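You operate a simulated robot arm through the tools that you are given. There is no shell and no other tool. Be economical: measure what you need, move in short steps, check, and stop when the job is done.

You run a simulated two-armed robot. Do the job below in one go: nothing can be reset, and whatever is moved stays where it is left.

TASK
On the top of the shaker bench, fold the towel in half.

The check looks at the end state, three seconds after you hand in, the way a careful person would. Anything else that was tipped, shoved, dropped, spilled or broken makes it a failure. Flat cloth is picked up by pressing the open fingertips on it (5 to 10 N) and closing them slowly along it; thin cloth reads only 2 to 8 mm in the jaws.

THE ROBOT
Two 7-joint arms with two-finger parallel grippers on one trunk, on a base that drives. Base frame: it is fixed to the floor where the robot stands at the start and does not move with it; the origin is under the middle of the robot, x ahead of it, y to its left, z up; the surface under the hand at the start is at about z = 900. Units: mm, rad, N and s.
The left shoulder is at the start at [70, 188, 1265], the right one opposite. With the tool pointing down near the work surface each hand reaches from about 300 to 800 mm from the robot's upright axis, wherever it stands, measured 20 degrees to its own side. Places, roughly: top of the shaker bench [600, -100, 900]. Payload 3.91 kg a hand.
Tool frame (each hand has its own): the origin (TCP) lies between the finger pads and is the grasp point; the fingertips stand 30 mm ahead of it; z points along the fingers, y is the line along which they close. Largest opening 110 mm; finger width 20, thickness 10; the body of the gripper, 48 by 112 mm, starts 55 mm behind the TCP.
Orientation is that of the tool frame in the base frame, as a unit quaternion [w, x, y, z]. With the fingers straight down and closing along the base's y, the tool's x points along the base's -x, its y along +y and its z along -z.

THE INTERFACE
- The arms move only by the tool move_arm. It takes "left_series", "right_series" or both (then of equal length, played together; a hand with none holds still); each is a list of rows, each an object (a shift or turn left out is 0, a gripper value left out holds the last) with "dp": the shift along the base's x, y, z in units of 25 mm (1.0 is 25 mm), a list of three; "angular": the turn, a rotation vector about the base's x, y, z in units of 4 degrees (1.0 is 4 degrees), a list of three. In form: [{"dp": [dx, dy, dz], "angular": [wx, wy, wz]}, ...]. A call has 1 to 12 rows; each row shifts and turns the commanded pose from where the row before left it. "left_grip" and "right_grip" are, for a hand that has rows, the finger opening in mm, from 0 to 110, set as the call begins (left out, the last holds). A call with a number of a shift or a turn outside -1 to 1 is refused whole. Each row takes 0.2 s and may step no farther than 50 mm and 0.15 rad from the row before; otherwise, or with a gripper value out of range, the whole call is refused. Where a pose cannot be reached the arm comes as near as it can. A force on the tool above 40 N (or 10 N above the force at the start of the call, whichever is more), or a blocked arm, ends the call early, and 0.2 s more pass. The fingers move at their own pace (about 72 mm/s each) and stop on an object; they squeeze with about 34 N. The grip force told is the motor's: it shows also when the fingers shut on nothing. Time passes only in rows, and 0.2 s behind the last, so rows that do not move let the fingers close. It gives the time, the measured TCP pose, the force on the tool (base axes), the opening and the grip force at its end, in the units of the frame above (readings bear some noise), with the torque about the TCP (base axes, N m) and any sound that the robot's microphone picked up.
- Cameras (640 x 400 px; columns grow to the right, rows downward): "scene" is now at [121.1, -29.3, 1480.9]; the picture's right is [-0.40, -0.92, -0.00], its down [-0.69, 0.30, -0.65] and it looks along [0.60, -0.26, -0.76] (base axes); focal length 279 px, centre (320, 200). "left" rides on the left gripper at [72, -17, -103] in its tool frame; the picture's right is [0.23, 0.97, 0.00], its down [-0.76, 0.18, -0.62] and it looks along [-0.61, 0.14, 0.78] (tool axes); focal length 222 px, centre (320, 200). "right" rides on the right gripper at [72, 17, -103] in its tool frame; the picture's right is [-0.23, 0.97, 0.00], its down [-0.76, -0.18, -0.62] and it looks along [-0.61, -0.14, 0.78] (tool axes); focal length 222 px, centre (320, 200). There is no depth. A picture from a camera that has moved, and an enlarged one, comes with that camera's place and axes in the base frame and with its lens. The place of the scene camera against the robot may be out by one fixed shift of up to 12 mm in any direction.
- camera(camera): a new picture of that camera. It takes no simulated time.
- slide_trunk(by): slides the trunk up (or, below 0, down) by that many mm; the arms and the scene camera ride with it, the base frame stays. It gives what a move gives, with no picture.
- drive_base(legs): drives the robot by 1 to 6 legs, each [ahead, turn to the left] in mm and rad, along the robot's own axes; the way and the turn of a leg run together, so that a leg with both is an arc; at most 1500 mm and 3.142 rad a leg. The arms and the cameras ride along, it lands a little off, and it stops where it bumps. It gives what a move gives.
- head_to(pan, tilt): turns the head with the scene camera to pan (to the left, within 1.501 rad either way) and tilt (down, from -0.506 to 1.204), counted from straight ahead of the robot. It gives what a move gives.
- close_up(camera, box): a new picture of the part [left, top, right, bottom] of that camera's present view, enlarged. It takes no simulated time.
- hand_in(): hands the job in; it is judged then, once.

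Work in short steps. Places have to be worked out from the pictures, the camera data and where the tool is seen: move nearer, look again, correct. Check each grasp and each placing, and mend what went wrong. You have 120 turns and 108 pictures in all, those below and enlarged ones among them. Open the grippers and draw the arms clear of the work before you hand the job in, unless the task says otherwise; then end with one line.

The tools are called by a JSON object that holds its "op" and its "data". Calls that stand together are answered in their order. move_arm: Moves the arms, as the interface text tells. Its arguments: {"type":"object","properties":{"left_series":{"type":"array","items":{"type":"object","properties":{"dp":{"type":"array","items":{"type":"number"}},"angular":{"type":"array","items":{"type":"number"}}}}},"left_grip":{"type":"number"},"right_series":{"type":"array","items":{"type":"object","properties":{"dp":{"type":"array","items":{"type":"number"}},"angular":{"type":"array","items":{"type":"number"}}}}},"right_grip":{"type":"number"}},"required":[]} The other tools are called the same way: slide_trunk (by) slides the trunk up or down; drive_base (legs) drives the base; head_to (pan, tilt) turns the head that bears the scene camera; camera (camera) takes a picture; close_up (camera, box) takes an enlarged picture of a part of a camera's view; hand_in () hands the job in.

At the start:

```text
clock: 0.0
left_tool_pos: [541.3, 54.4, 1103.2]
left_orientation: [0.0, 0.0, 1.0, -0.001]
left_wrist_force: [1.1, -1.2, -0.2]
left_moment: [0.01, -0.03, -0.01]
left_gripper_width: 109.8
left_gripper_force: 0.0
right_tool_pos: [434.6, -459.9, 1055.1]
right_orientation: [0.001, 0.0, 1.0, -0.001]
right_wrist_force: [-0.2, 0.6, 0.6]
right_moment: [-0.05, -0.02, -0.01]
right_gripper_width: 110.3
right_gripper_force: 0.0
trunk travel left (down, up): [-775.0, 165.0]
robot x, y, heading: [-0.3, 0.1, 0.001]
head pan, tilt: [-0.414, 0.859]
```

scene: 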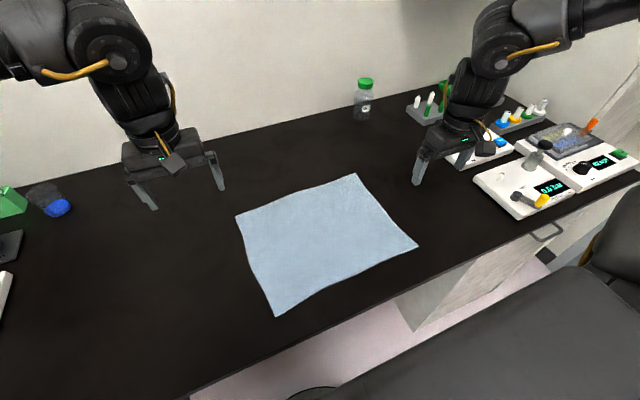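
right: 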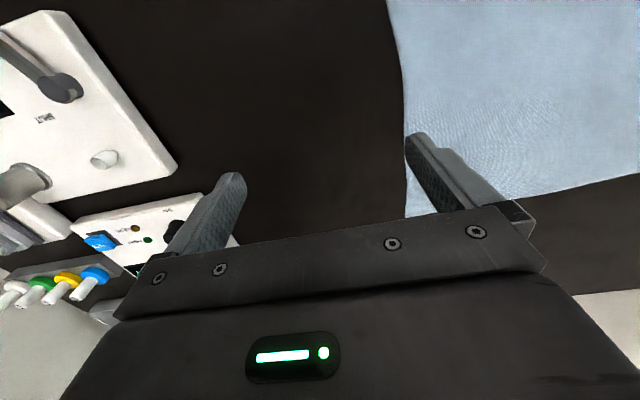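
left: 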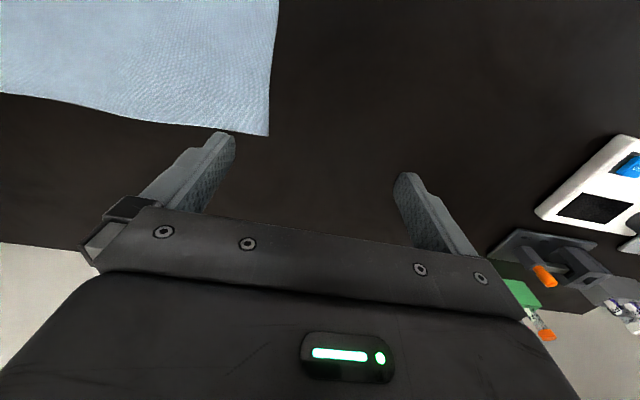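

The towel spans about x 335–630 and y -385 to -5, so I plan to fold the near edge over to the far edge. I'll move both hands above the near corners while turning the grippers so they close along x.

{"op": "move_arm", "data": {"left_series": [{"dp": [-0.65, -0.28, 0], "angular": [0, 0, -1]}, {"dp": [-0.65, -0.28, 0], "angular": [0, 0, -1]}, {"dp": [-0.65, -0.28, 0], "angular": [0, 0, -1]}, {"dp": [-0.65, -0.28, 0], "angular": [0, 0, -1]}, {"dp": [-0.65, -0.28, 0], "angular": [0, 0, -1]}, {"dp": [-0.65, -0.28, 0], "angular": [0, 0, -1]}, {"dp": [-0.65, -0.28, 0], "angular": [0, 0, -1]}, {"dp": [-0.65, -0.28, 0], "angular": [0, 0, -1]}, {"dp": [-0.65, -0.28, 0], "angular": [0, 0, -1]}, {"dp": [-0.65, -0.28, 0], "angular": [0, 0, -1]}, {"dp": [-0.65, -0.28, 0], "angular": [0, 0, -1]}, {"dp": [-0.65, -0.28, 0], "angular": [0, 0, -1]}], "right_series": [{"dp": [-0.25, 0.28, 0], "angular": [0, 0, 1]}, {"dp": [-0.25, 0.28, 0], "angular": [0, 0, 1]}, {"dp": [-0.25, 0.28, 0], "angular": [0, 0, 1]}, {"dp": [-0.25, 0.28, 0], "angular": [0, 0, 1]}, {"dp": [-0.25, 0.28, 0], "angular": [0, 0, 1]}, {"dp": [-0.25, 0.28, 0], "angular": [0, 0, 1]}, {"dp": [-0.25, 0.28, 0], "angular": [0, 0, 1]}, {"dp": [-0.25, 0.28, 0], "angular": [0, 0, 1]}, {"dp": [-0.25, 0.28, 0], "angular": [0, 0, 1]}, {"dp": [-0.25, 0.28, 0], "angular": [0, 0, 1]}, {"dp": [-0.25, 0.28, 0], "angular": [0, 0, 1]}, {"dp": [-0.25, 0.28, 0], "angular": [0, 0, 1]}]}}

```text
clock: 2.6
left_tool_pos: [346.4, -30.0, 1104.1]
left_orientation: [-0.001, 0.406, 0.914, 0.0]
left_wrist_force: [0.2, 0.6, 0.4]
left_moment: [0.03, 0.03, -0.01]
left_gripper_width: 110.3
left_gripper_force: 0.0
right_tool_pos: [359.8, -376.5, 1054.5]
right_orientation: [0.0, -0.407, 0.913, 0.0]
right_wrist_force: [0.0, 0.1, -0.8]
right_moment: [-0.01, -0.01, 0.0]
right_gripper_width: 109.9
right_gripper_force: 0.0
trunk travel left (down, up): [-775.0, 165.0]
robot x, y, heading: [-0.9, -3.2, 0.004]
head pan, tilt: [-0.414, 0.859]
```

Both arms tracked as commanded. I'll finish the turn (42° more) and lower the left hand so the two are level at about z 1020.

{"op": "move_arm", "data": {"left_series": [{"dp": [0, 0, -0.3], "angular": [0, 0, -1]}, {"dp": [0, 0, -0.3], "angular": [0, 0, -1]}, {"dp": [0, 0, -0.3], "angular": [0, 0, -1]}, {"dp": [0, 0, -0.3], "angular": [0, 0, -1]}, {"dp": [0, 0, -0.3], "angular": [0, 0, -1]}, {"dp": [0, 0, -0.3], "angular": [0, 0, -1]}, {"dp": [0, 0, -0.3], "angular": [0, 0, -1]}, {"dp": [0, 0, -0.3], "angular": [0, 0, -1]}, {"dp": [0, 0, -0.3], "angular": [0, 0, -1]}, {"dp": [0, 0, -0.3], "angular": [0, 0, -1]}, {"dp": [0, 0, -0.3], "angular": [0, 0, -0.5]}], "right_series": [{"dp": [0, 0, -0.12], "angular": [0, 0, 1]}, {"dp": [0, 0, -0.12], "angular": [0, 0, 1]}, {"dp": [0, 0, -0.12], "angular": [0, 0, 1]}, {"dp": [0, 0, -0.12], "angular": [0, 0, 1]}, {"dp": [0, 0, -0.12], "angular": [0, 0, 1]}, {"dp": [0, 0, -0.12], "angular": [0, 0, 1]}, {"dp": [0, 0, -0.12], "angular": [0, 0, 1]}, {"dp": [0, 0, -0.12], "angular": [0, 0, 1]}, {"dp": [0, 0, -0.12], "angular": [0, 0, 1]}, {"dp": [0, 0, -0.12], "angular": [0, 0, 1]}, {"dp": [0, 0, -0.12], "angular": [0, 0, 0.5]}], "left_grip": 50, "right_grip": 50}}

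{"op": "camera", "data": {"camera": "left"}}

{"op": "camera", "data": {"camera": "right"}}

{"op": "camera", "data": {"camera": "scene"}}

```text
clock: 5.0
left_tool_pos: [348.1, -29.3, 1019.3]
left_orientation: [0.0, 0.707, 0.707, -0.001]
left_wrist_force: [-0.6, 0.2, -0.1]
left_moment: [0.0, 0.02, 0.03]
left_gripper_width: 50.2
left_gripper_force: 0.0
right_tool_pos: [361.1, -376.9, 1022.2]
right_orientation: [0.0, 0.708, -0.707, 0.0]
right_wrist_force: [0.5, 0.1, -0.7]
right_moment: [-0.01, -0.03, 0.0]
right_gripper_width: 50.2
right_gripper_force: 0.1
trunk travel left (down, up): [-775.0, 165.0]
robot x, y, heading: [0.7, -3.0, 0.004]
head pan, tilt: [-0.414, 0.859]
```

```text
104 pictures are left
camera left: at [331.9, 43.7, 1122.5], right [0.97, 0.23, 0.0], down [0.18, -0.76, 0.62], along [0.14, -0.61, -0.78], focal length 222 px, centre (320, 200)
```

left: 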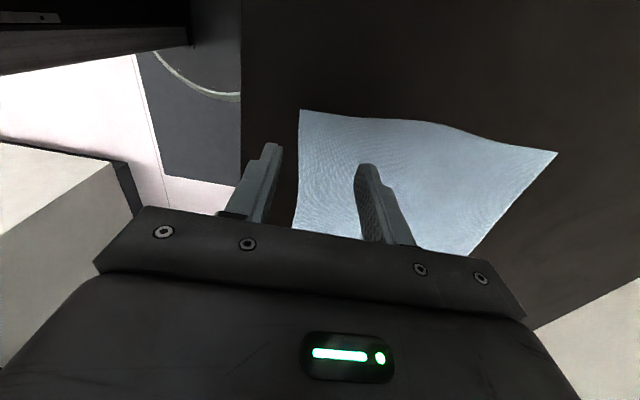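

```text
103 pictures are left
camera right: at [343.8, -450.3, 1125.5], right [-0.97, 0.23, 0.0], down [0.18, 0.76, 0.62], along [0.14, 0.61, -0.78], focal length 222 px, centre (320, 200)
```

right: 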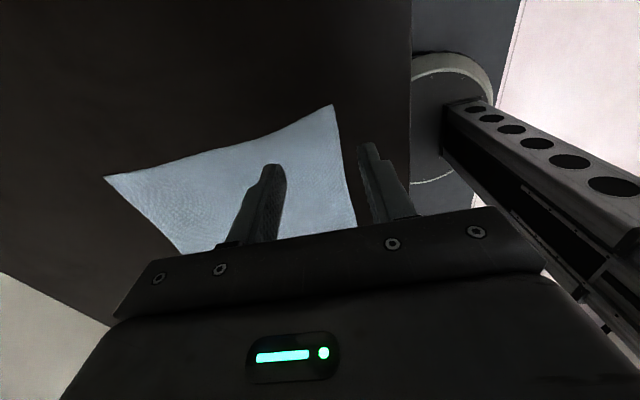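

```text
102 pictures are left
camera scene: at [121.4, -29.3, 1480.9], right [-0.4, -0.92, 0.0], down [-0.69, 0.3, -0.65], along [0.6, -0.26, -0.76], focal length 279 px, centre (320, 200)
```

scene: 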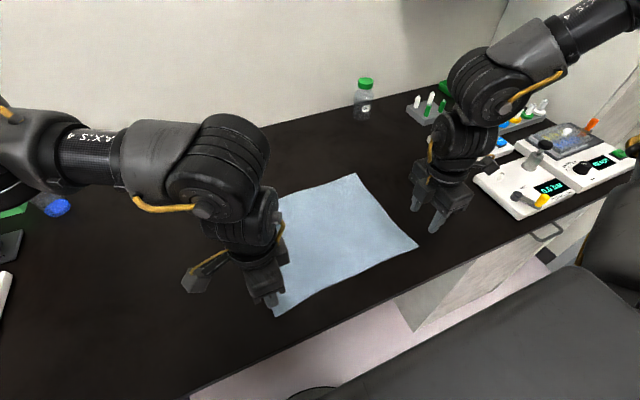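

The wrist views put the towel corners at about D(328,-26), C(346,-386), A(609,-6) and B(628,-367), so the towel is turned roughly 3.5°. I'll align both hands just inside the near edge and descend to about 12 mm above the cloth.

{"op": "move_arm", "data": {"left_series": [{"dp": [-0.08, -0.52, 0], "angular": [0, 0, 0.9]}, {"dp": [0, 0, -0.8]}, {"dp": [0, 0, -0.8]}, {"dp": [0, 0, -0.8]}, {"dp": [0, 0, -0.7]}], "right_series": [{"dp": [0.08, 0.28, 0], "angular": [0, 0, 0.9]}, {"dp": [0, 0, -0.8]}, {"dp": [0, 0, -0.8]}, {"dp": [0, 0, -0.8]}, {"dp": [0, 0, -0.8]}], "left_grip": 34, "right_grip": 34}}

{"op": "camera", "data": {"camera": "left"}}

{"op": "camera", "data": {"camera": "right"}}

```text
clock: 6.2
left_tool_pos: [344.9, -42.9, 943.0]
left_orientation: [0.0, 0.685, 0.729, 0.0]
left_wrist_force: [-0.5, 0.1, -0.4]
left_moment: [0.0, 0.01, 0.02]
left_gripper_width: 34.2
left_gripper_force: 0.0
right_tool_pos: [363.5, -369.7, 940.9]
right_orientation: [0.001, 0.729, -0.684, 0.0]
right_wrist_force: [0.7, -0.8, -0.2]
right_moment: [0.02, 0.02, -0.01]
right_gripper_width: 34.0
right_gripper_force: 0.1
trunk travel left (down, up): [-775.0, 165.0]
robot x, y, heading: [2.8, 1.9, 0.001]
head pan, tilt: [-0.414, 0.859]
```

```text
101 pictures are left
camera left: at [324.7, 29.2, 1045.3], right [0.96, 0.29, 0.0], down [0.23, -0.75, 0.62], along [0.18, -0.6, -0.78], focal length 222 px, centre (320, 200)
```

left: 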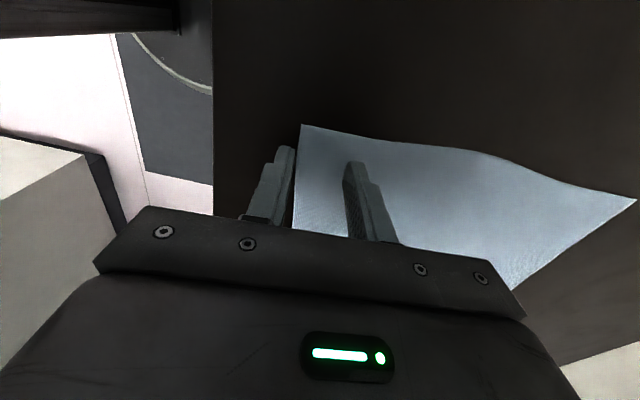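

```text
100 pictures are left
camera right: at [351.8, -444.6, 1045.2], right [-0.99, 0.17, 0.0], down [0.13, 0.77, 0.62], along [0.1, 0.61, -0.78], focal length 222 px, centre (320, 200)
```

right: 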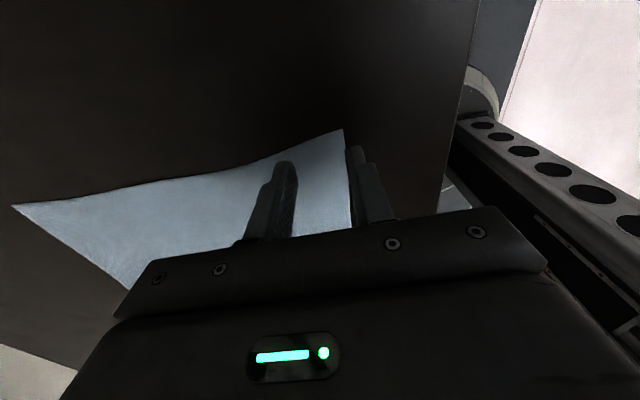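

The outer fingers sit just at the near edge, as wanted. I'll nudge both inward by a few mm and lower gently toward contact.

{"op": "move_arm", "data": {"left_series": [{"dp": [0.16, 0, 0]}, {"dp": [0, 0, -0.16]}, {"dp": [0, 0, -0.16]}, {"dp": [0, 0, -0.12]}, {"dp": [0, 0, 0]}], "right_series": [{"dp": [0.12, 0, 0]}, {"dp": [0, 0, -0.16]}, {"dp": [0, 0, -0.16]}, {"dp": [0, 0, -0.04]}, {"dp": [0, 0, 0]}]}}

```text
clock: 7.4
left_tool_pos: [348.6, -43.1, 932.4]
left_orientation: [0.0, 0.684, 0.729, 0.0]
left_wrist_force: [1.0, -0.1, -0.3]
left_moment: [-0.01, -0.03, 0.0]
left_gripper_width: 34.1
left_gripper_force: 0.1
right_tool_pos: [364.9, -370.4, 933.2]
right_orientation: [-0.001, 0.729, -0.684, -0.001]
right_wrist_force: [0.2, -0.5, 0.0]
right_moment: [0.01, -0.02, -0.02]
right_gripper_width: 34.0
right_gripper_force: 0.0
trunk travel left (down, up): [-775.0, 165.0]
robot x, y, heading: [-3.2, 2.7, -0.0]
head pan, tilt: [-0.414, 0.859]
```

No contact yet, so I'll go down 2 mm more.

{"op": "move_arm", "data": {"left_series": [{"dp": [0, 0, -0.04]}, {"dp": [0, 0, -0.04]}, {"dp": [0, 0, 0]}], "right_series": [{"dp": [0, 0, -0.04]}, {"dp": [0, 0, -0.04]}, {"dp": [0, 0, 0]}]}}

```text
clock: 8.2
left_tool_pos: [349.1, -42.2, 932.3]
left_orientation: [0.002, 0.684, 0.729, 0.0]
left_wrist_force: [3.2, 1.8, 25.8]
left_moment: [0.12, -0.06, -0.02]
left_gripper_width: 33.9
left_gripper_force: 0.1
right_tool_pos: [364.7, -369.0, 932.2]
right_orientation: [-0.001, 0.729, -0.685, 0.001]
right_wrist_force: [-0.1, 0.1, 1.4]
right_moment: [-0.01, -0.01, 0.04]
right_gripper_width: 34.0
right_gripper_force: 0.0
trunk travel left (down, up): [-775.0, 165.0]
robot x, y, heading: [0.8, -0.1, -0.004]
head pan, tilt: [-0.414, 0.859]
```

The left hand presses too hard at 26 N and the right barely touches at 1.4 N. I'll ease the left up about 1 mm and lower the right about 0.6 mm.

{"op": "move_arm", "data": {"left_series": [{"dp": [0, 0, 0.04]}, {"dp": [0, 0, 0]}], "right_series": [{"dp": [0, 0, -0.02]}, {"dp": [0, 0, 0]}]}}

```text
clock: 8.8
left_tool_pos: [347.5, -41.0, 930.9]
left_orientation: [0.001, 0.685, 0.729, 0.0]
left_wrist_force: [3.9, -0.4, 17.7]
left_moment: [0.03, -0.18, -0.01]
left_gripper_width: 34.0
left_gripper_force: 0.0
right_tool_pos: [363.9, -368.0, 931.9]
right_orientation: [-0.001, 0.729, -0.684, 0.0]
right_wrist_force: [-0.5, -1.8, 11.0]
right_moment: [-0.04, -0.05, 0.0]
right_gripper_width: 34.1
right_gripper_force: 0.0
trunk travel left (down, up): [-775.0, 165.0]
robot x, y, heading: [-2.3, 0.9, -0.001]
head pan, tilt: [-0.414, 0.859]
```

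The left still needs about 0.5 mm up (17.7 N), and the right is close at 11 N. I'll trim both.

{"op": "move_arm", "data": {"left_series": [{"dp": [0, 0, 0.03]}, {"dp": [0, 0, 0]}], "right_series": [{"dp": [0, 0, 0.005]}, {"dp": [0, 0, 0]}]}}

```text
clock: 9.4
left_tool_pos: [347.6, -41.2, 931.3]
left_orientation: [0.0, 0.685, 0.729, -0.001]
left_wrist_force: [0.7, -0.8, 3.3]
left_moment: [-0.01, -0.05, -0.03]
left_gripper_width: 34.1
left_gripper_force: 0.0
right_tool_pos: [364.8, -369.2, 931.1]
right_orientation: [0.0, 0.728, -0.685, 0.001]
right_wrist_force: [1.2, -2.4, 22.0]
right_moment: [-0.02, -0.04, 0.0]
right_gripper_width: 33.9
right_gripper_force: 0.2
trunk travel left (down, up): [-775.0, 165.0]
robot x, y, heading: [-1.0, 2.6, 0.001]
head pan, tilt: [-0.414, 0.859]
```

Forces drift a little as the arms settle. I'll trim again, left slightly down and right slightly up.

{"op": "move_arm", "data": {"left_series": [{"dp": [0, 0, -0.01]}, {"dp": [0, 0, 0]}, {"dp": [0, 0, 0]}], "right_series": [{"dp": [0, 0, 0.025]}, {"dp": [0, 0, 0]}, {"dp": [0, 0, 0]}]}}

```text
clock: 10.2
left_tool_pos: [348.0, -41.3, 932.3]
left_orientation: [0.0, 0.685, 0.729, -0.001]
left_wrist_force: [-0.6, 0.1, 3.2]
left_moment: [-0.01, 0.03, -0.03]
left_gripper_width: 33.7
left_gripper_force: 0.1
right_tool_pos: [364.0, -368.4, 932.4]
right_orientation: [0.0, 0.729, -0.685, 0.001]
right_wrist_force: [1.2, 0.4, 15.3]
right_moment: [0.06, -0.13, 0.0]
right_gripper_width: 34.0
right_gripper_force: 0.0
trunk travel left (down, up): [-775.0, 165.0]
robot x, y, heading: [-1.5, 0.8, -0.003]
head pan, tilt: [-0.414, 0.859]
```

I'll trim once more and begin closing slowly in steps.

{"op": "move_arm", "data": {"left_series": [{"dp": [0, 0, -0.015]}, {"dp": [0, 0, 0]}], "right_series": [{"dp": [0, 0, 0.015]}, {"dp": [0, 0, 0]}], "left_grip": 27, "right_grip": 27}}

{"op": "camera", "data": {"camera": "left"}}

{"op": "camera", "data": {"camera": "right"}}

```text
clock: 10.8
left_tool_pos: [347.8, -40.8, 930.9]
left_orientation: [0.0, 0.685, 0.729, 0.0]
left_wrist_force: [-0.2, 0.9, 6.3]
left_moment: [0.07, -0.05, 0.0]
left_gripper_width: 27.2
left_gripper_force: 0.3
right_tool_pos: [363.6, -369.3, 932.2]
right_orientation: [0.001, 0.73, -0.684, 0.0]
right_wrist_force: [-0.9, 1.8, 7.1]
right_moment: [0.1, -0.01, 0.02]
right_gripper_width: 26.8
right_gripper_force: 0.0
trunk travel left (down, up): [-775.0, 165.0]
robot x, y, heading: [-2.2, -3.9, -0.002]
head pan, tilt: [-0.414, 0.859]
```

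```text
99 pictures are left
camera left: at [328.0, 30.2, 1034.2], right [0.96, 0.29, 0.0], down [0.22, -0.75, 0.62], along [0.18, -0.6, -0.78], focal length 222 px, centre (320, 200)
```

left: 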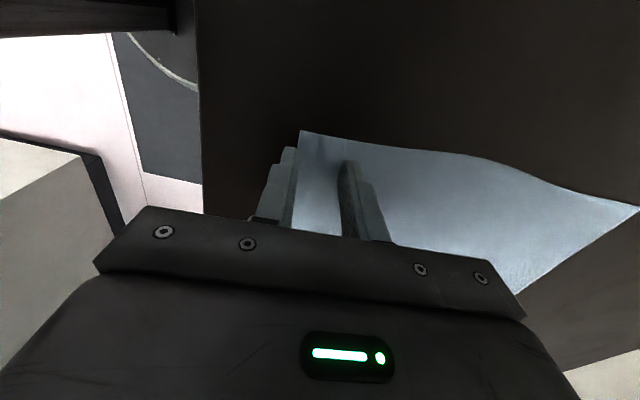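

```text
98 pictures are left
camera right: at [351.7, -443.8, 1035.3], right [-0.99, 0.17, 0.0], down [0.13, 0.77, 0.62], along [0.1, 0.61, -0.78], focal length 222 px, centre (320, 200)
```

right: 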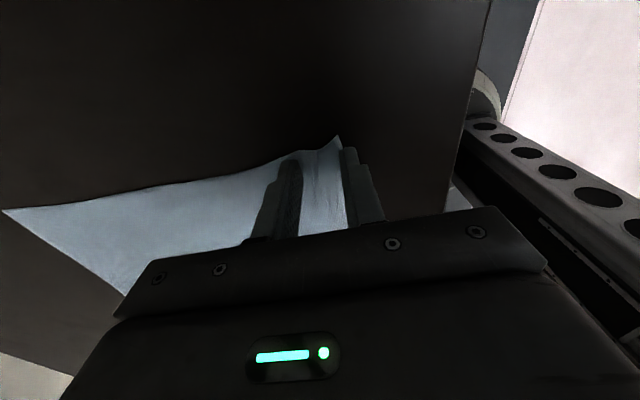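

Pressing forces are now 6–7 N and the cloth is buckling between the fingers. I'll keep closing.

{"op": "move_arm", "data": {"left_series": [{"dp": [0, 0, 0]}, {"dp": [0, 0, 0]}], "right_series": [{"dp": [0, 0, 0]}, {"dp": [0, 0, 0]}], "left_grip": 17, "right_grip": 17}}

{"op": "move_arm", "data": {"left_series": [{"dp": [0, 0, 0]}, {"dp": [0, 0, 0]}], "right_series": [{"dp": [0, 0, 0]}, {"dp": [0, 0, 0]}], "left_grip": 8, "right_grip": 8}}

{"op": "move_arm", "data": {"left_series": [{"dp": [0, 0, 0]}, {"dp": [0, 0, 0]}, {"dp": [0, 0, 0]}], "right_series": [{"dp": [0, 0, 0]}, {"dp": [0, 0, 0]}, {"dp": [0, 0, 0]}], "left_grip": 0, "right_grip": 0}}

{"op": "camera", "data": {"camera": "left"}}

{"op": "camera", "data": {"camera": "right"}}

```text
clock: 11.4
left_tool_pos: [348.8, -43.3, 930.9]
left_orientation: [-0.001, 0.685, 0.729, 0.0]
left_wrist_force: [0.8, -0.7, 5.7]
left_moment: [-0.03, -0.04, -0.02]
left_gripper_width: 16.9
left_gripper_force: 0.1
right_tool_pos: [363.9, -370.1, 932.3]
right_orientation: [0.0, 0.729, -0.685, -0.001]
right_wrist_force: [-1.3, 1.5, 5.4]
right_moment: [0.05, 0.01, -0.02]
right_gripper_width: 16.7
right_gripper_force: 0.1
trunk travel left (down, up): [-775.0, 165.0]
robot x, y, heading: [-0.2, 1.2, 0.0]
head pan, tilt: [-0.414, 0.859]
```

```text
clock: 12.0
left_tool_pos: [348.1, -41.8, 931.2]
left_orientation: [0.0, 0.685, 0.729, 0.0]
left_wrist_force: [0.8, -2.4, 6.3]
left_moment: [-0.09, -0.02, 0.02]
left_gripper_width: 7.3
left_gripper_force: 0.0
right_tool_pos: [365.2, -368.7, 931.5]
right_orientation: [0.0, 0.729, -0.685, 0.0]
right_wrist_force: [-0.4, 0.8, 6.5]
right_moment: [0.02, 0.0, 0.03]
right_gripper_width: 8.2
right_gripper_force: 0.3
trunk travel left (down, up): [-775.0, 165.0]
robot x, y, heading: [0.5, 2.1, -0.002]
head pan, tilt: [-0.414, 0.859]
```

```text
clock: 12.8
left_tool_pos: [348.4, -42.2, 931.5]
left_orientation: [0.0, 0.685, 0.729, 0.0]
left_wrist_force: [0.8, -2.7, 7.9]
left_moment: [-0.05, -0.01, -0.05]
left_gripper_width: 1.6
left_gripper_force: 34.0
right_tool_pos: [366.0, -369.3, 931.8]
right_orientation: [0.0, 0.729, -0.685, 0.0]
right_wrist_force: [-0.4, 2.5, 5.2]
right_moment: [0.09, 0.02, 0.02]
right_gripper_width: 2.0
right_gripper_force: 33.9
trunk travel left (down, up): [-775.0, 165.0]
robot x, y, heading: [-1.1, 1.0, 0.002]
head pan, tilt: [-0.414, 0.859]
```

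```text
97 pictures are left
camera left: at [328.2, 29.6, 1034.2], right [0.96, 0.29, 0.0], down [0.22, -0.75, 0.62], along [0.18, -0.6, -0.78], focal length 222 px, centre (320, 200)
```

left: 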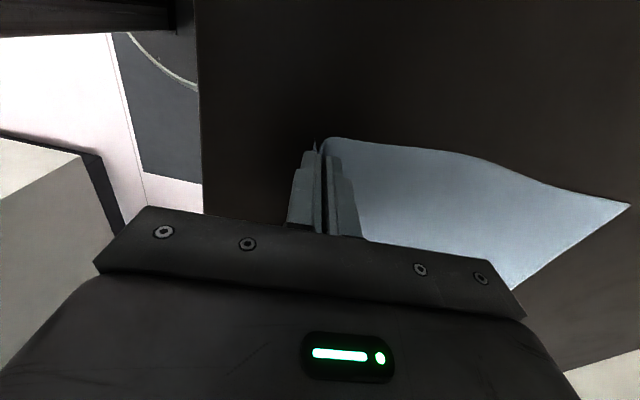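

```text
96 pictures are left
camera right: at [352.2, -444.1, 1035.3], right [-0.99, 0.17, 0.0], down [0.13, 0.77, 0.62], along [0.1, 0.61, -0.78], focal length 222 px, centre (320, 200)
```

right: 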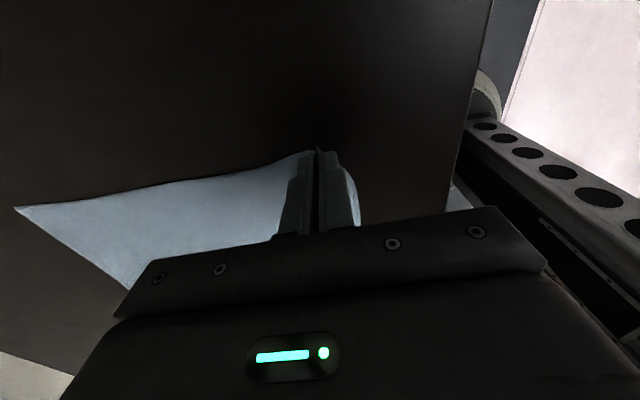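

Widths of 1.6 and 2.0 mm suggest thin cloth is caught in both jaws. I'll lift 60 mm slowly, moving slightly forward, and check.

{"op": "move_arm", "data": {"left_series": [{"dp": [0, 0, 0.4]}, {"dp": [0.1, 0, 0.5]}, {"dp": [0.1, 0, 0.5]}, {"dp": [0.2, 0, 0.5]}, {"dp": [0.2, 0, 0.5]}], "right_series": [{"dp": [0, 0, 0.4]}, {"dp": [0.1, 0, 0.5]}, {"dp": [0.1, 0, 0.5]}, {"dp": [0.2, 0, 0.5]}, {"dp": [0.2, 0, 0.5]}]}}

{"op": "camera", "data": {"camera": "left"}}

{"op": "camera", "data": {"camera": "right"}}

{"op": "camera", "data": {"camera": "scene"}}

```text
clock: 14.0
left_tool_pos: [363.9, -41.1, 990.8]
left_orientation: [0.0, 0.684, 0.729, 0.0]
left_wrist_force: [-0.1, -1.4, 0.1]
left_moment: [-0.04, 0.0, 0.01]
left_gripper_width: 1.8
left_gripper_force: 33.8
right_tool_pos: [380.1, -369.2, 991.4]
right_orientation: [0.0, 0.729, -0.685, 0.0]
right_wrist_force: [-0.8, 1.5, 0.8]
right_moment: [-0.01, 0.02, 0.01]
right_gripper_width: 2.2
right_gripper_force: 34.2
trunk travel left (down, up): [-775.0, 165.0]
robot x, y, heading: [0.2, 1.1, 0.005]
head pan, tilt: [-0.414, 0.859]
```

```text
95 pictures are left
camera left: at [342.8, 29.5, 1094.0], right [0.96, 0.29, 0.0], down [0.23, -0.75, 0.62], along [0.18, -0.6, -0.78], focal length 222 px, centre (320, 200)
```

left: 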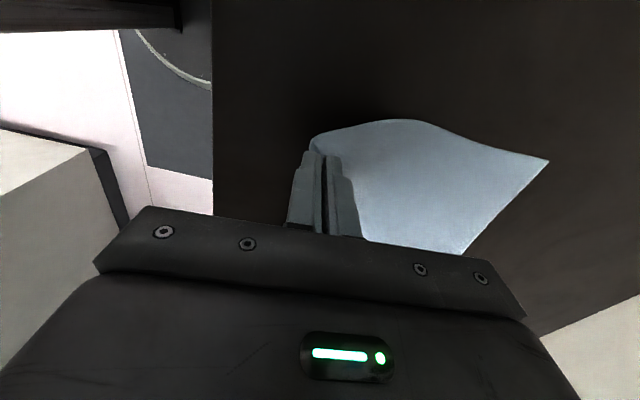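

```text
94 pictures are left
camera right: at [367.6, -443.6, 1094.9], right [-0.99, 0.17, 0.0], down [0.13, 0.77, 0.62], along [0.1, 0.61, -0.78], focal length 222 px, centre (320, 200)
```

right: 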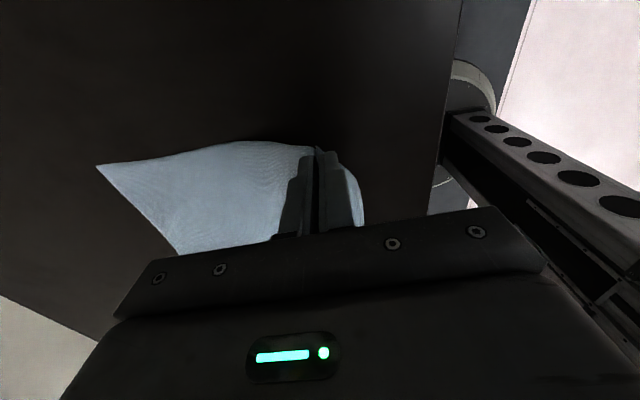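

```text
93 pictures are left
camera scene: at [120.5, -28.7, 1480.9], right [-0.4, -0.92, 0.0], down [-0.69, 0.3, -0.65], along [0.6, -0.26, -0.76], focal length 279 px, centre (320, 200)
```

scene: 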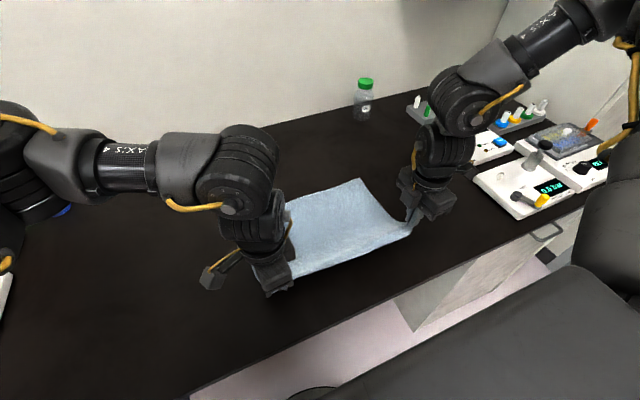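

Both corners are held and the near edge is up. I'll carry them along an arc to above the fold line.

{"op": "move_arm", "data": {"left_series": [{"dp": [0.35, 0.04, 0.5]}, {"dp": [0.4, 0.04, 0.45]}, {"dp": [0.45, 0.04, 0.4]}, {"dp": [0.5, 0.04, 0.35]}, {"dp": [0.6, 0.04, 0.3]}, {"dp": [0.6, 0.04, 0.25]}, {"dp": [0.6, 0.04, 0.2]}, {"dp": [0.6, 0.04, 0.1]}], "right_series": [{"dp": [0.35, 0.03, 0.5]}, {"dp": [0.4, 0.03, 0.45]}, {"dp": [0.45, 0.03, 0.4]}, {"dp": [0.5, 0.03, 0.35]}, {"dp": [0.6, 0.03, 0.3]}, {"dp": [0.6, 0.03, 0.25]}, {"dp": [0.6, 0.03, 0.2]}, {"dp": [0.6, 0.03, 0.1]}]}}

{"op": "camera", "data": {"camera": "left"}}

{"op": "camera", "data": {"camera": "right"}}

{"op": "camera", "data": {"camera": "scene"}}

```text
clock: 15.8
left_tool_pos: [467.8, -33.0, 1054.8]
left_orientation: [-0.001, 0.685, 0.729, -0.001]
left_wrist_force: [-0.2, -1.8, 0.5]
left_moment: [-0.02, 0.05, 0.0]
left_gripper_width: 1.9
left_gripper_force: 34.4
right_tool_pos: [484.1, -363.0, 1054.2]
right_orientation: [0.0, 0.729, -0.684, 0.0]
right_wrist_force: [-0.6, 3.2, -0.5]
right_moment: [0.05, 0.02, -0.03]
right_gripper_width: 2.0
right_gripper_force: 34.5
trunk travel left (down, up): [-775.0, 165.0]
robot x, y, heading: [1.6, -0.4, 0.001]
head pan, tilt: [-0.414, 0.859]
```

```text
92 pictures are left
camera left: at [448.0, 38.4, 1156.7], right [0.96, 0.29, 0.0], down [0.23, -0.75, 0.62], along [0.18, -0.6, -0.78], focal length 222 px, centre (320, 200)
```

left: 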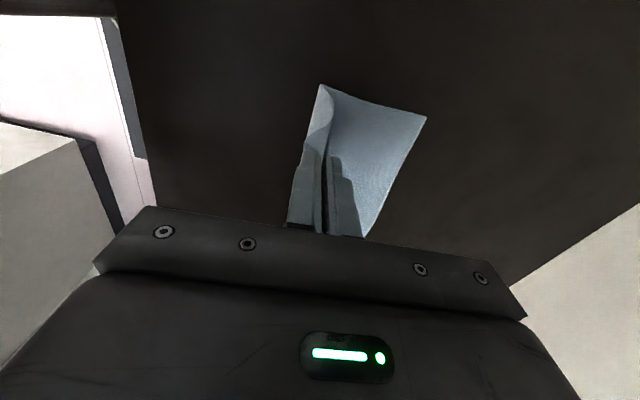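

```text
91 pictures are left
camera right: at [471.5, -437.7, 1157.4], right [-0.99, 0.17, 0.0], down [0.13, 0.77, 0.62], along [0.1, 0.61, -0.78], focal length 222 px, centre (320, 200)
```

right: 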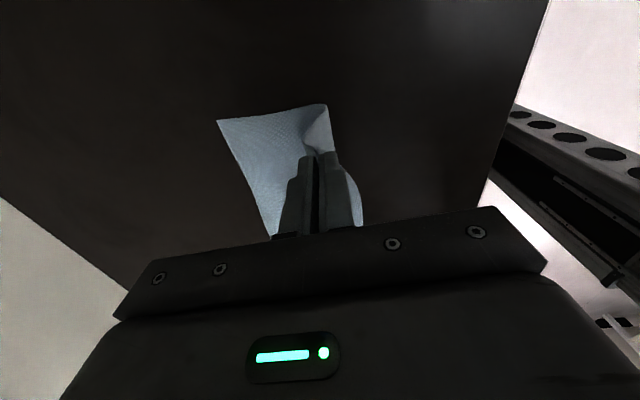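

```text
90 pictures are left
camera scene: at [122.3, -29.2, 1480.7], right [-0.4, -0.92, 0.0], down [-0.69, 0.3, -0.65], along [0.6, -0.26, -0.76], focal length 279 px, centre (320, 200)
```

scene: 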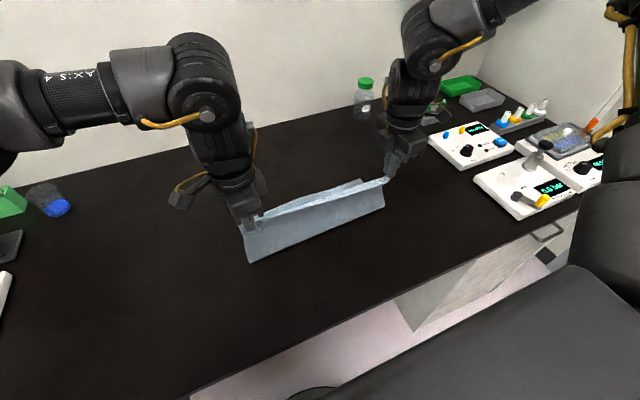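

The cloth hangs neatly, though the far edge has crept about 20 mm toward me (now near x≈590 left, 602 right). I'll lay down along the arc to match that, tilting the fingers about 24° so the pinched lip unrolls outward.

{"op": "move_arm", "data": {"left_series": [{"dp": [0.56, 0.03, -0.12], "angular": [0, 0.6, 0]}, {"dp": [0.56, 0.03, -0.2], "angular": [0, 0.6, 0]}, {"dp": [0.52, 0.03, -0.32], "angular": [0, 0.6, 0]}, {"dp": [0.48, 0.03, -0.4], "angular": [0, 0.6, 0]}, {"dp": [0.44, 0.03, -0.48], "angular": [0, 0.6, 0]}, {"dp": [0.4, 0.03, -0.52], "angular": [0, 0.6, 0]}, {"dp": [0.36, 0.03, -0.56], "angular": [0, 0.6, 0]}, {"dp": [0.32, 0.03, -0.6], "angular": [0, 0.6, 0]}, {"dp": [0.28, 0.03, -0.5], "angular": [0, 0.6, 0]}, {"dp": [0.24, 0.03, -0.4], "angular": [0, 0.6, 0]}], "right_series": [{"dp": [0.54, 0.03, -0.12], "angular": [0, 0.6, 0]}, {"dp": [0.54, 0.03, -0.2], "angular": [0, 0.6, 0]}, {"dp": [0.5, 0.03, -0.32], "angular": [0, 0.6, 0]}, {"dp": [0.46, 0.03, -0.4], "angular": [0, 0.6, 0]}, {"dp": [0.43, 0.03, -0.48], "angular": [0, 0.6, 0]}, {"dp": [0.4, 0.03, -0.52], "angular": [0, 0.6, 0]}, {"dp": [0.35, 0.03, -0.56], "angular": [0, 0.6, 0]}, {"dp": [0.31, 0.03, -0.6], "angular": [0, 0.6, 0]}, {"dp": [0.27, 0.03, -0.5], "angular": [0, 0.6, 0]}, {"dp": [0.24, 0.03, -0.4], "angular": [0, 0.6, 0]}]}}

{"op": "camera", "data": {"camera": "left"}}

{"op": "camera", "data": {"camera": "right"}}

{"op": "camera", "data": {"camera": "scene"}}

```text
clock: 17.8
left_tool_pos: [555.1, -34.7, 968.0]
left_orientation: [-0.13, 0.679, 0.71, -0.132]
left_wrist_force: [-4.2, -23.6, 3.0]
left_moment: [-0.67, 0.13, 0.13]
left_gripper_width: 1.7
left_gripper_force: 34.4
left hand out of reach, approached as far as the arm can: row 9
right_tool_pos: [499.5, -381.8, 1005.8]
right_orientation: [0.114, 0.723, -0.668, -0.136]
right_wrist_force: [3.9, 23.2, -3.8]
right_moment: [0.67, -0.14, -0.31]
right_gripper_width: 1.9
right_gripper_force: 33.4
right hand out of reach, approached as far as the arm can: row 5, 6, 7, 8, 9
trunk travel left (down, up): [-775.0, 165.0]
robot x, y, heading: [-2.6, -0.7, 0.001]
head pan, tilt: [-0.414, 0.859]
stopped in row 9 (left hand): the force on the tool passed its limit at 42 N (the readings are from after the stop); the commanded pose is now the measured one
```

```text
89 pictures are left
camera left: at [575.4, 39.5, 1069.3], right [0.9, 0.27, -0.35], down [0.43, -0.75, 0.51], along [-0.13, -0.61, -0.78], focal length 222 px, centre (320, 200)
```

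left: 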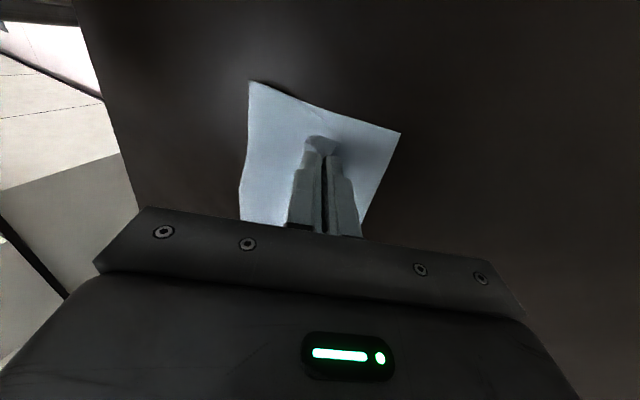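

```text
88 pictures are left
camera right: at [524.5, -457.5, 1106.0], right [-0.93, 0.15, 0.35], down [0.33, 0.76, 0.55], along [-0.18, 0.63, -0.76], focal length 222 px, centre (320, 200)
```

right: 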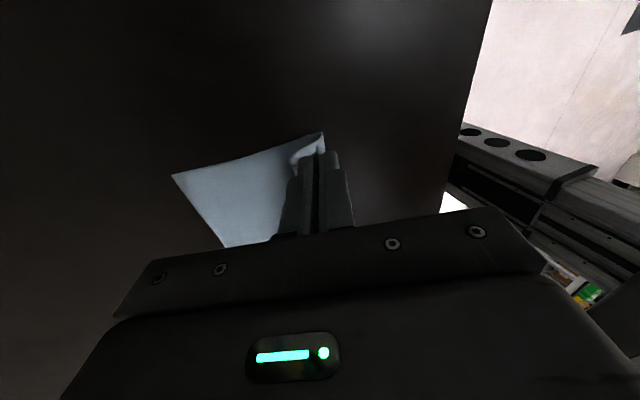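

```text
87 pictures are left
camera scene: at [121.0, -28.2, 1480.9], right [-0.4, -0.92, 0.0], down [-0.69, 0.3, -0.65], along [0.6, -0.26, -0.76], focal length 279 px, centre (320, 200)
```

scene: 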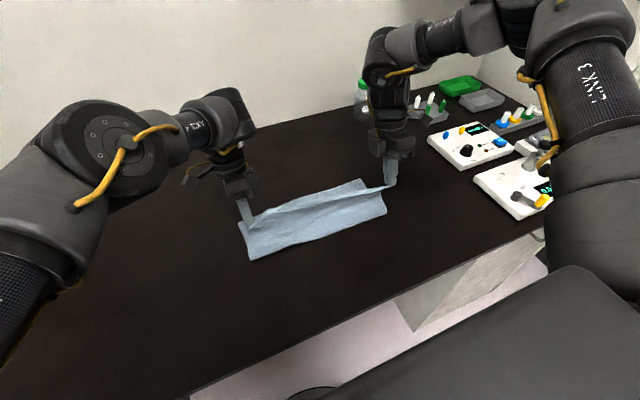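

The right arm can't hold the tilt out there, so it lagged and the cloth got stretched between the hands. I'll undo the right tilt and bring it back in y to relieve the tension.

{"op": "move_arm", "data": {"left_series": [{"dp": [0, 0, 0]}, {"dp": [0, 0, 0]}, {"dp": [0, 0, 0]}, {"dp": [0, 0, 0]}, {"dp": [0, 0, 0]}, {"dp": [0, 0, 0]}], "right_series": [{"dp": [0, 0.2, 0], "angular": [0, -0.9, 0]}, {"dp": [0, 0.2, 0], "angular": [0, -0.9, 0]}, {"dp": [0.2, 0.2, 0], "angular": [0, -0.9, 0]}, {"dp": [0.2, 0.2, 0], "angular": [0, -0.9, 0]}, {"dp": [0.2, 0.1, 0], "angular": [0, -0.9, 0]}, {"dp": [0.2, 0.1, 0], "angular": [0, -0.9, 0]}]}}

{"op": "camera", "data": {"camera": "scene"}}

```text
clock: 19.2
left_tool_pos: [557.5, -30.1, 966.1]
left_orientation: [-0.131, 0.677, 0.713, -0.128]
left_wrist_force: [0.1, -1.8, -0.4]
left_moment: [-0.06, -0.02, 0.03]
left_gripper_width: 1.8
left_gripper_force: 33.8
right_tool_pos: [517.4, -361.3, 1004.9]
right_orientation: [-0.009, 0.731, -0.682, 0.004]
right_wrist_force: [-0.3, 1.4, -1.2]
right_moment: [0.04, 0.01, 0.01]
right_gripper_width: 1.9
right_gripper_force: 34.1
trunk travel left (down, up): [-775.0, 165.0]
robot x, y, heading: [1.0, -0.9, 0.002]
head pan, tilt: [-0.414, 0.859]
```

```text
86 pictures are left
camera scene: at [121.0, -29.5, 1480.9], right [-0.4, -0.92, 0.0], down [-0.69, 0.3, -0.65], along [0.6, -0.26, -0.76], focal length 279 px, centre (320, 200)
```

scene: 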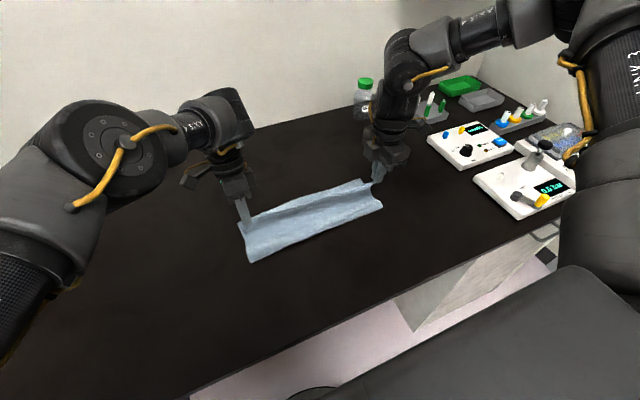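

The tension is gone and both grips hold. I'll bring the right hand forward and down to match the left, with the left finishing its lay-down.

{"op": "move_arm", "data": {"left_series": [{"dp": [0.0, 0, 0]}, {"dp": [0.0, 0, 0]}, {"dp": [0.1, 0, -0.1]}, {"dp": [0.1, 0, -0.1]}, {"dp": [0.1, 0.02, -0.15]}, {"dp": [0.1, 0.02, -0.15]}, {"dp": [0.1, 0.02, -0.15]}, {"dp": [0.1, 0.02, -0.15]}], "right_series": [{"dp": [0.35, 0.03, -0.25]}, {"dp": [0.35, 0.03, -0.3]}, {"dp": [0.3, 0.03, -0.35]}, {"dp": [0.3, 0.03, -0.4]}, {"dp": [0.3, 0.03, -0.4]}, {"dp": [0.25, 0, -0.35]}, {"dp": [0.2, 0, -0.3]}, {"dp": [0.2, 0, -0.25]}]}}

{"op": "camera", "data": {"camera": "left"}}

{"op": "camera", "data": {"camera": "right"}}

{"op": "camera", "data": {"camera": "scene"}}

```text
clock: 21.0
left_tool_pos: [560.7, -24.7, 949.4]
left_orientation: [-0.128, 0.677, 0.713, -0.129]
left_wrist_force: [-0.2, -7.3, -0.1]
left_moment: [-0.19, 0.0, 0.09]
left_gripper_width: 1.7
left_gripper_force: 33.0
left hand out of reach, approached as far as the arm can: row 5, 7, 8
right_tool_pos: [555.5, -366.3, 958.2]
right_orientation: [-0.011, 0.732, -0.681, 0.003]
right_wrist_force: [-0.7, 8.1, 0.1]
right_moment: [0.2, 0.06, -0.03]
right_gripper_width: 2.1
right_gripper_force: 34.2
right hand out of reach, approached as far as the arm can: row 5, 6, 7, 8
trunk travel left (down, up): [-775.0, 165.0]
robot x, y, heading: [0.1, 1.1, 0.002]
head pan, tilt: [-0.414, 0.859]
```

```text
85 pictures are left
camera left: at [579.5, 47.9, 1051.1], right [0.9, 0.27, -0.35], down [0.43, -0.74, 0.51], along [-0.12, -0.61, -0.79], focal length 222 px, centre (320, 200)
```

left: 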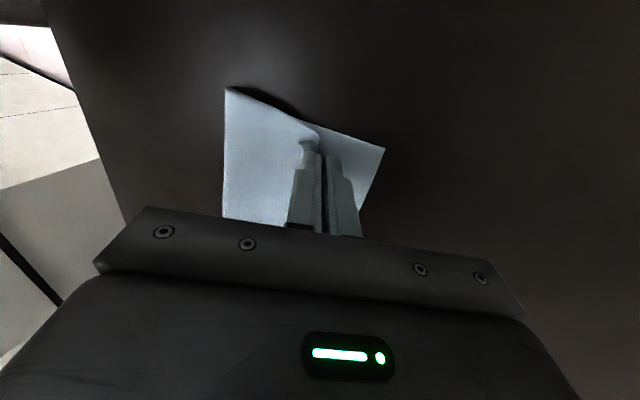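

```text
84 pictures are left
camera right: at [542.6, -442.8, 1060.5], right [-0.99, 0.15, -0.02], down [0.11, 0.76, 0.64], along [0.11, 0.63, -0.77], focal length 222 px, centre (320, 200)
```

right: 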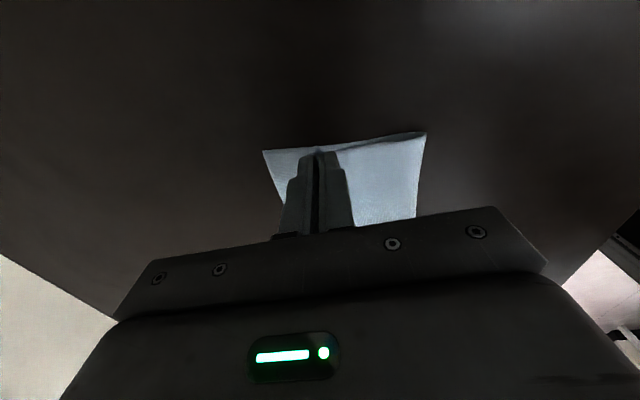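

```text
83 pictures are left
camera scene: at [121.2, -29.6, 1480.9], right [-0.4, -0.92, 0.0], down [-0.69, 0.3, -0.65], along [0.6, -0.26, -0.76], focal length 279 px, centre (320, 200)
```

scene: 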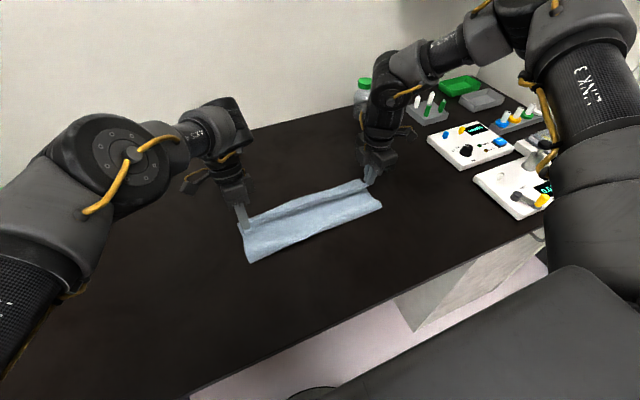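

Both wrists are near their limits in this pose, and the hands are about 7–18 mm short and 20 mm high. I'll untwist the right hand by 20° and take half the tilt off the left while nudging both to target.

{"op": "move_arm", "data": {"left_series": [{"dp": [0, -0.02, 0], "angular": [0, -0.6, 0]}, {"dp": [0, 0, 0], "angular": [0, -0.6, 0]}, {"dp": [0, 0, -0.1], "angular": [0, -0.6, 0]}, {"dp": [0, 0, -0.1], "angular": [0, -0.6, 0]}, {"dp": [0, 0, -0.1], "angular": [0, -0.6, 0]}, {"dp": [0, 0, -0.1]}], "right_series": [{"dp": [0, 0.06, 0], "angular": [0, 0, -1]}, {"dp": [0.1, 0.06, -0.1], "angular": [0, 0, -1]}, {"dp": [0.15, 0.06, -0.15], "angular": [0, 0, -1]}, {"dp": [0.15, 0.06, -0.2], "angular": [0, 0, -1]}, {"dp": [0.15, 0.06, -0.2], "angular": [0, 0, -1]}, {"dp": [0.15, 0, -0.2]}]}}

{"op": "camera", "data": {"camera": "right"}}

{"op": "camera", "data": {"camera": "left"}}

```text
clock: 22.4
left_tool_pos: [560.3, -24.6, 939.2]
left_orientation: [-0.054, 0.687, 0.723, -0.059]
left_wrist_force: [0.3, -11.8, 0.8]
left_moment: [-0.37, 0.08, 0.04]
left_gripper_width: 1.8
left_gripper_force: 33.7
right_tool_pos: [556.5, -371.5, 955.2]
right_orientation: [0.01, -0.604, 0.797, -0.005]
right_wrist_force: [0.5, 12.2, 0.9]
right_moment: [0.45, -0.02, 0.08]
right_gripper_width: 1.6
right_gripper_force: 33.6
right hand out of reach, approached as far as the arm can: row 2, 3, 4, 5, 6
trunk travel left (down, up): [-775.0, 165.0]
robot x, y, heading: [-0.6, -2.0, -0.004]
head pan, tilt: [-0.414, 0.859]
```

```text
82 pictures are left
camera right: at [516.7, -437.7, 1057.3], right [-0.87, 0.48, -0.02], down [0.36, 0.68, 0.64], along [0.32, 0.55, -0.77], focal length 222 px, centre (320, 200)
```

right: 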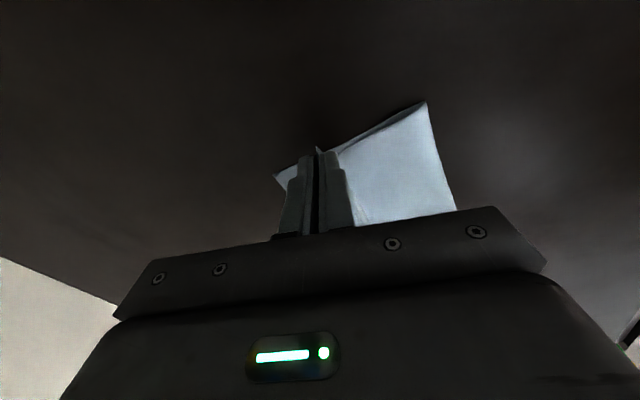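

```text
81 pictures are left
camera left: at [557.5, 47.8, 1042.6], right [0.95, 0.28, -0.15], down [0.31, -0.75, 0.59], along [0.05, -0.61, -0.79], focal length 222 px, centre (320, 200)
```

left: 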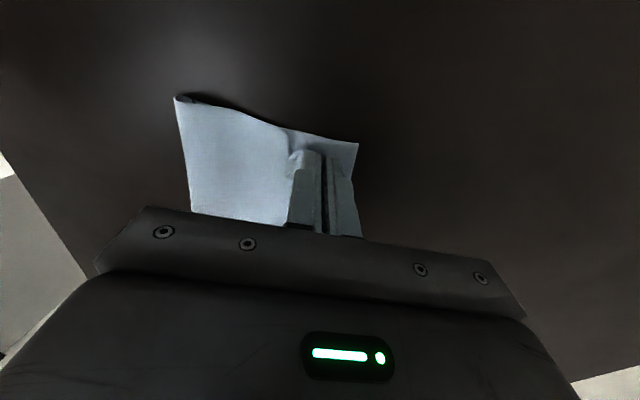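

The left is in place, but the right is stuck at its limit, 17 mm short and 20 mm too far out. I'll relax and raise the left a bit, then use a slight base turn and advance plus trunk lowering to carry the right hand to target.

{"op": "move_arm", "data": {"left_series": [{"dp": [0, -0.25, 0.3]}, {"dp": [0, -0.25, 0.3]}, {"dp": [0, 0, 0]}]}}

{"op": "drive_base", "data": {"legs": [[6, 0.03]]}}

{"op": "camera", "data": {"camera": "scene"}}

```text
clock: 23.2
left_tool_pos: [561.3, -35.9, 953.3]
left_orientation: [-0.055, 0.686, 0.723, -0.058]
left_wrist_force: [-0.2, -3.2, 0.8]
left_moment: [-0.09, 0.0, 0.01]
left_gripper_width: 1.6
left_gripper_force: 34.3
right_tool_pos: [556.0, -371.2, 955.6]
right_orientation: [0.01, -0.602, 0.798, -0.006]
right_wrist_force: [0.1, 2.1, -0.1]
right_moment: [0.08, 0.0, 0.02]
right_gripper_width: 1.8
right_gripper_force: 34.2
trunk travel left (down, up): [-775.0, 165.0]
robot x, y, heading: [-1.0, -2.4, -0.002]
head pan, tilt: [-0.414, 0.859]
```

```text
clock: 24.0
left_tool_pos: [565.5, -21.1, 953.8]
left_orientation: [-0.054, 0.675, 0.733, -0.057]
left_wrist_force: [0.1, -2.7, -0.5]
left_moment: [-0.08, 0.0, 0.03]
left_gripper_width: 1.6
left_gripper_force: 33.9
right_tool_pos: [570.6, -356.4, 954.9]
right_orientation: [0.011, -0.614, 0.789, -0.004]
right_wrist_force: [-0.8, 2.7, 0.1]
right_moment: [0.08, 0.0, 0.04]
right_gripper_width: 1.8
right_gripper_force: 34.2
trunk travel left (down, up): [-775.0, 165.0]
robot x, y, heading: [6.8, -0.9, 0.027]
head pan, tilt: [-0.414, 0.859]
```

```text
80 pictures are left
camera scene: at [125.5, -28.1, 1481.1], right [-0.37, -0.93, 0.0], down [-0.7, 0.28, -0.65], along [0.61, -0.24, -0.76], focal length 279 px, centre (320, 200)
```

scene: 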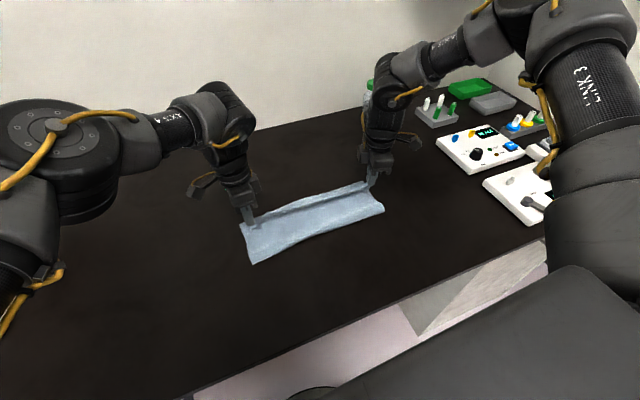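

Right is now at (571,-356) and left at (566,-21), close to target with low tension. I'll nudge the left in y and lower the trunk 16 mm.

{"op": "move_arm", "data": {"left_series": [{"dp": [-0.1, -0.2, 0]}, {"dp": [0, 0, 0]}]}}

{"op": "slide_trunk", "data": {"by": -16}}

{"op": "camera", "data": {"camera": "left"}}

{"op": "camera", "data": {"camera": "right"}}

```text
clock: 24.6
left_tool_pos: [563.3, -26.5, 952.5]
left_orientation: [-0.054, 0.677, 0.732, -0.058]
left_wrist_force: [0.0, -0.6, -0.7]
left_moment: [-0.02, 0.0, -0.01]
left_gripper_width: 1.7
left_gripper_force: 33.6
right_tool_pos: [571.7, -356.5, 955.5]
right_orientation: [0.01, -0.614, 0.789, -0.005]
right_wrist_force: [0.2, 0.7, -0.4]
right_moment: [0.01, 0.0, -0.03]
right_gripper_width: 2.0
right_gripper_force: 34.1
trunk travel left (down, up): [-775.0, 165.0]
robot x, y, heading: [6.5, -1.9, 0.029]
head pan, tilt: [-0.414, 0.859]
```

```text
clock: 25.2
left_tool_pos: [564.3, -25.1, 936.7]
left_orientation: [-0.054, 0.675, 0.733, -0.058]
left_wrist_force: [0.0, -2.1, 0.3]
left_moment: [-0.06, 0.01, 0.02]
left_gripper_width: 1.5
left_gripper_force: 33.8
right_tool_pos: [571.4, -354.3, 939.3]
right_orientation: [0.011, -0.615, 0.789, -0.005]
right_wrist_force: [-0.5, 1.8, 1.0]
right_moment: [0.02, 0.02, 0.04]
right_gripper_width: 2.0
right_gripper_force: 34.1
trunk travel left (down, up): [-759.0, 181.0]
robot x, y, heading: [5.5, -0.5, 0.028]
head pan, tilt: [-0.414, 0.859]
```

```text
79 pictures are left
camera left: at [559.6, 47.3, 1041.2], right [0.94, 0.3, -0.15], down [0.33, -0.74, 0.59], along [0.06, -0.6, -0.79], focal length 222 px, centre (320, 200)
```

left: 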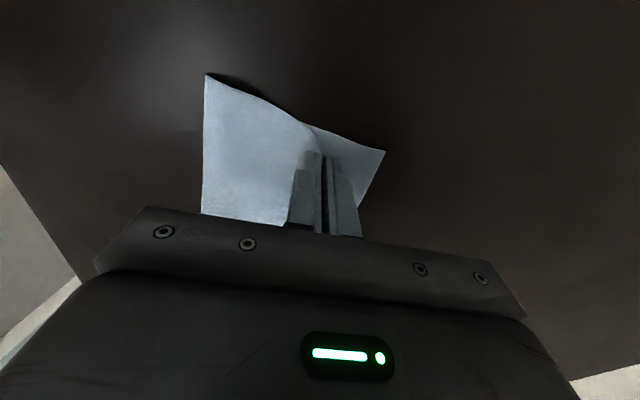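

```text
78 pictures are left
camera right: at [534.8, -422.6, 1041.7], right [-0.89, 0.46, -0.02], down [0.34, 0.69, 0.64], along [0.3, 0.56, -0.77], focal length 222 px, centre (320, 200)
```

right: 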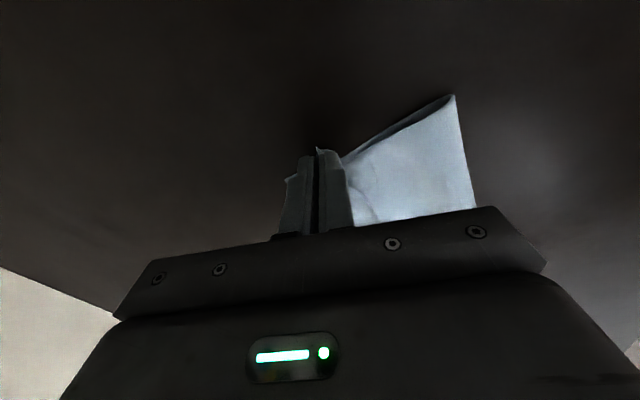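

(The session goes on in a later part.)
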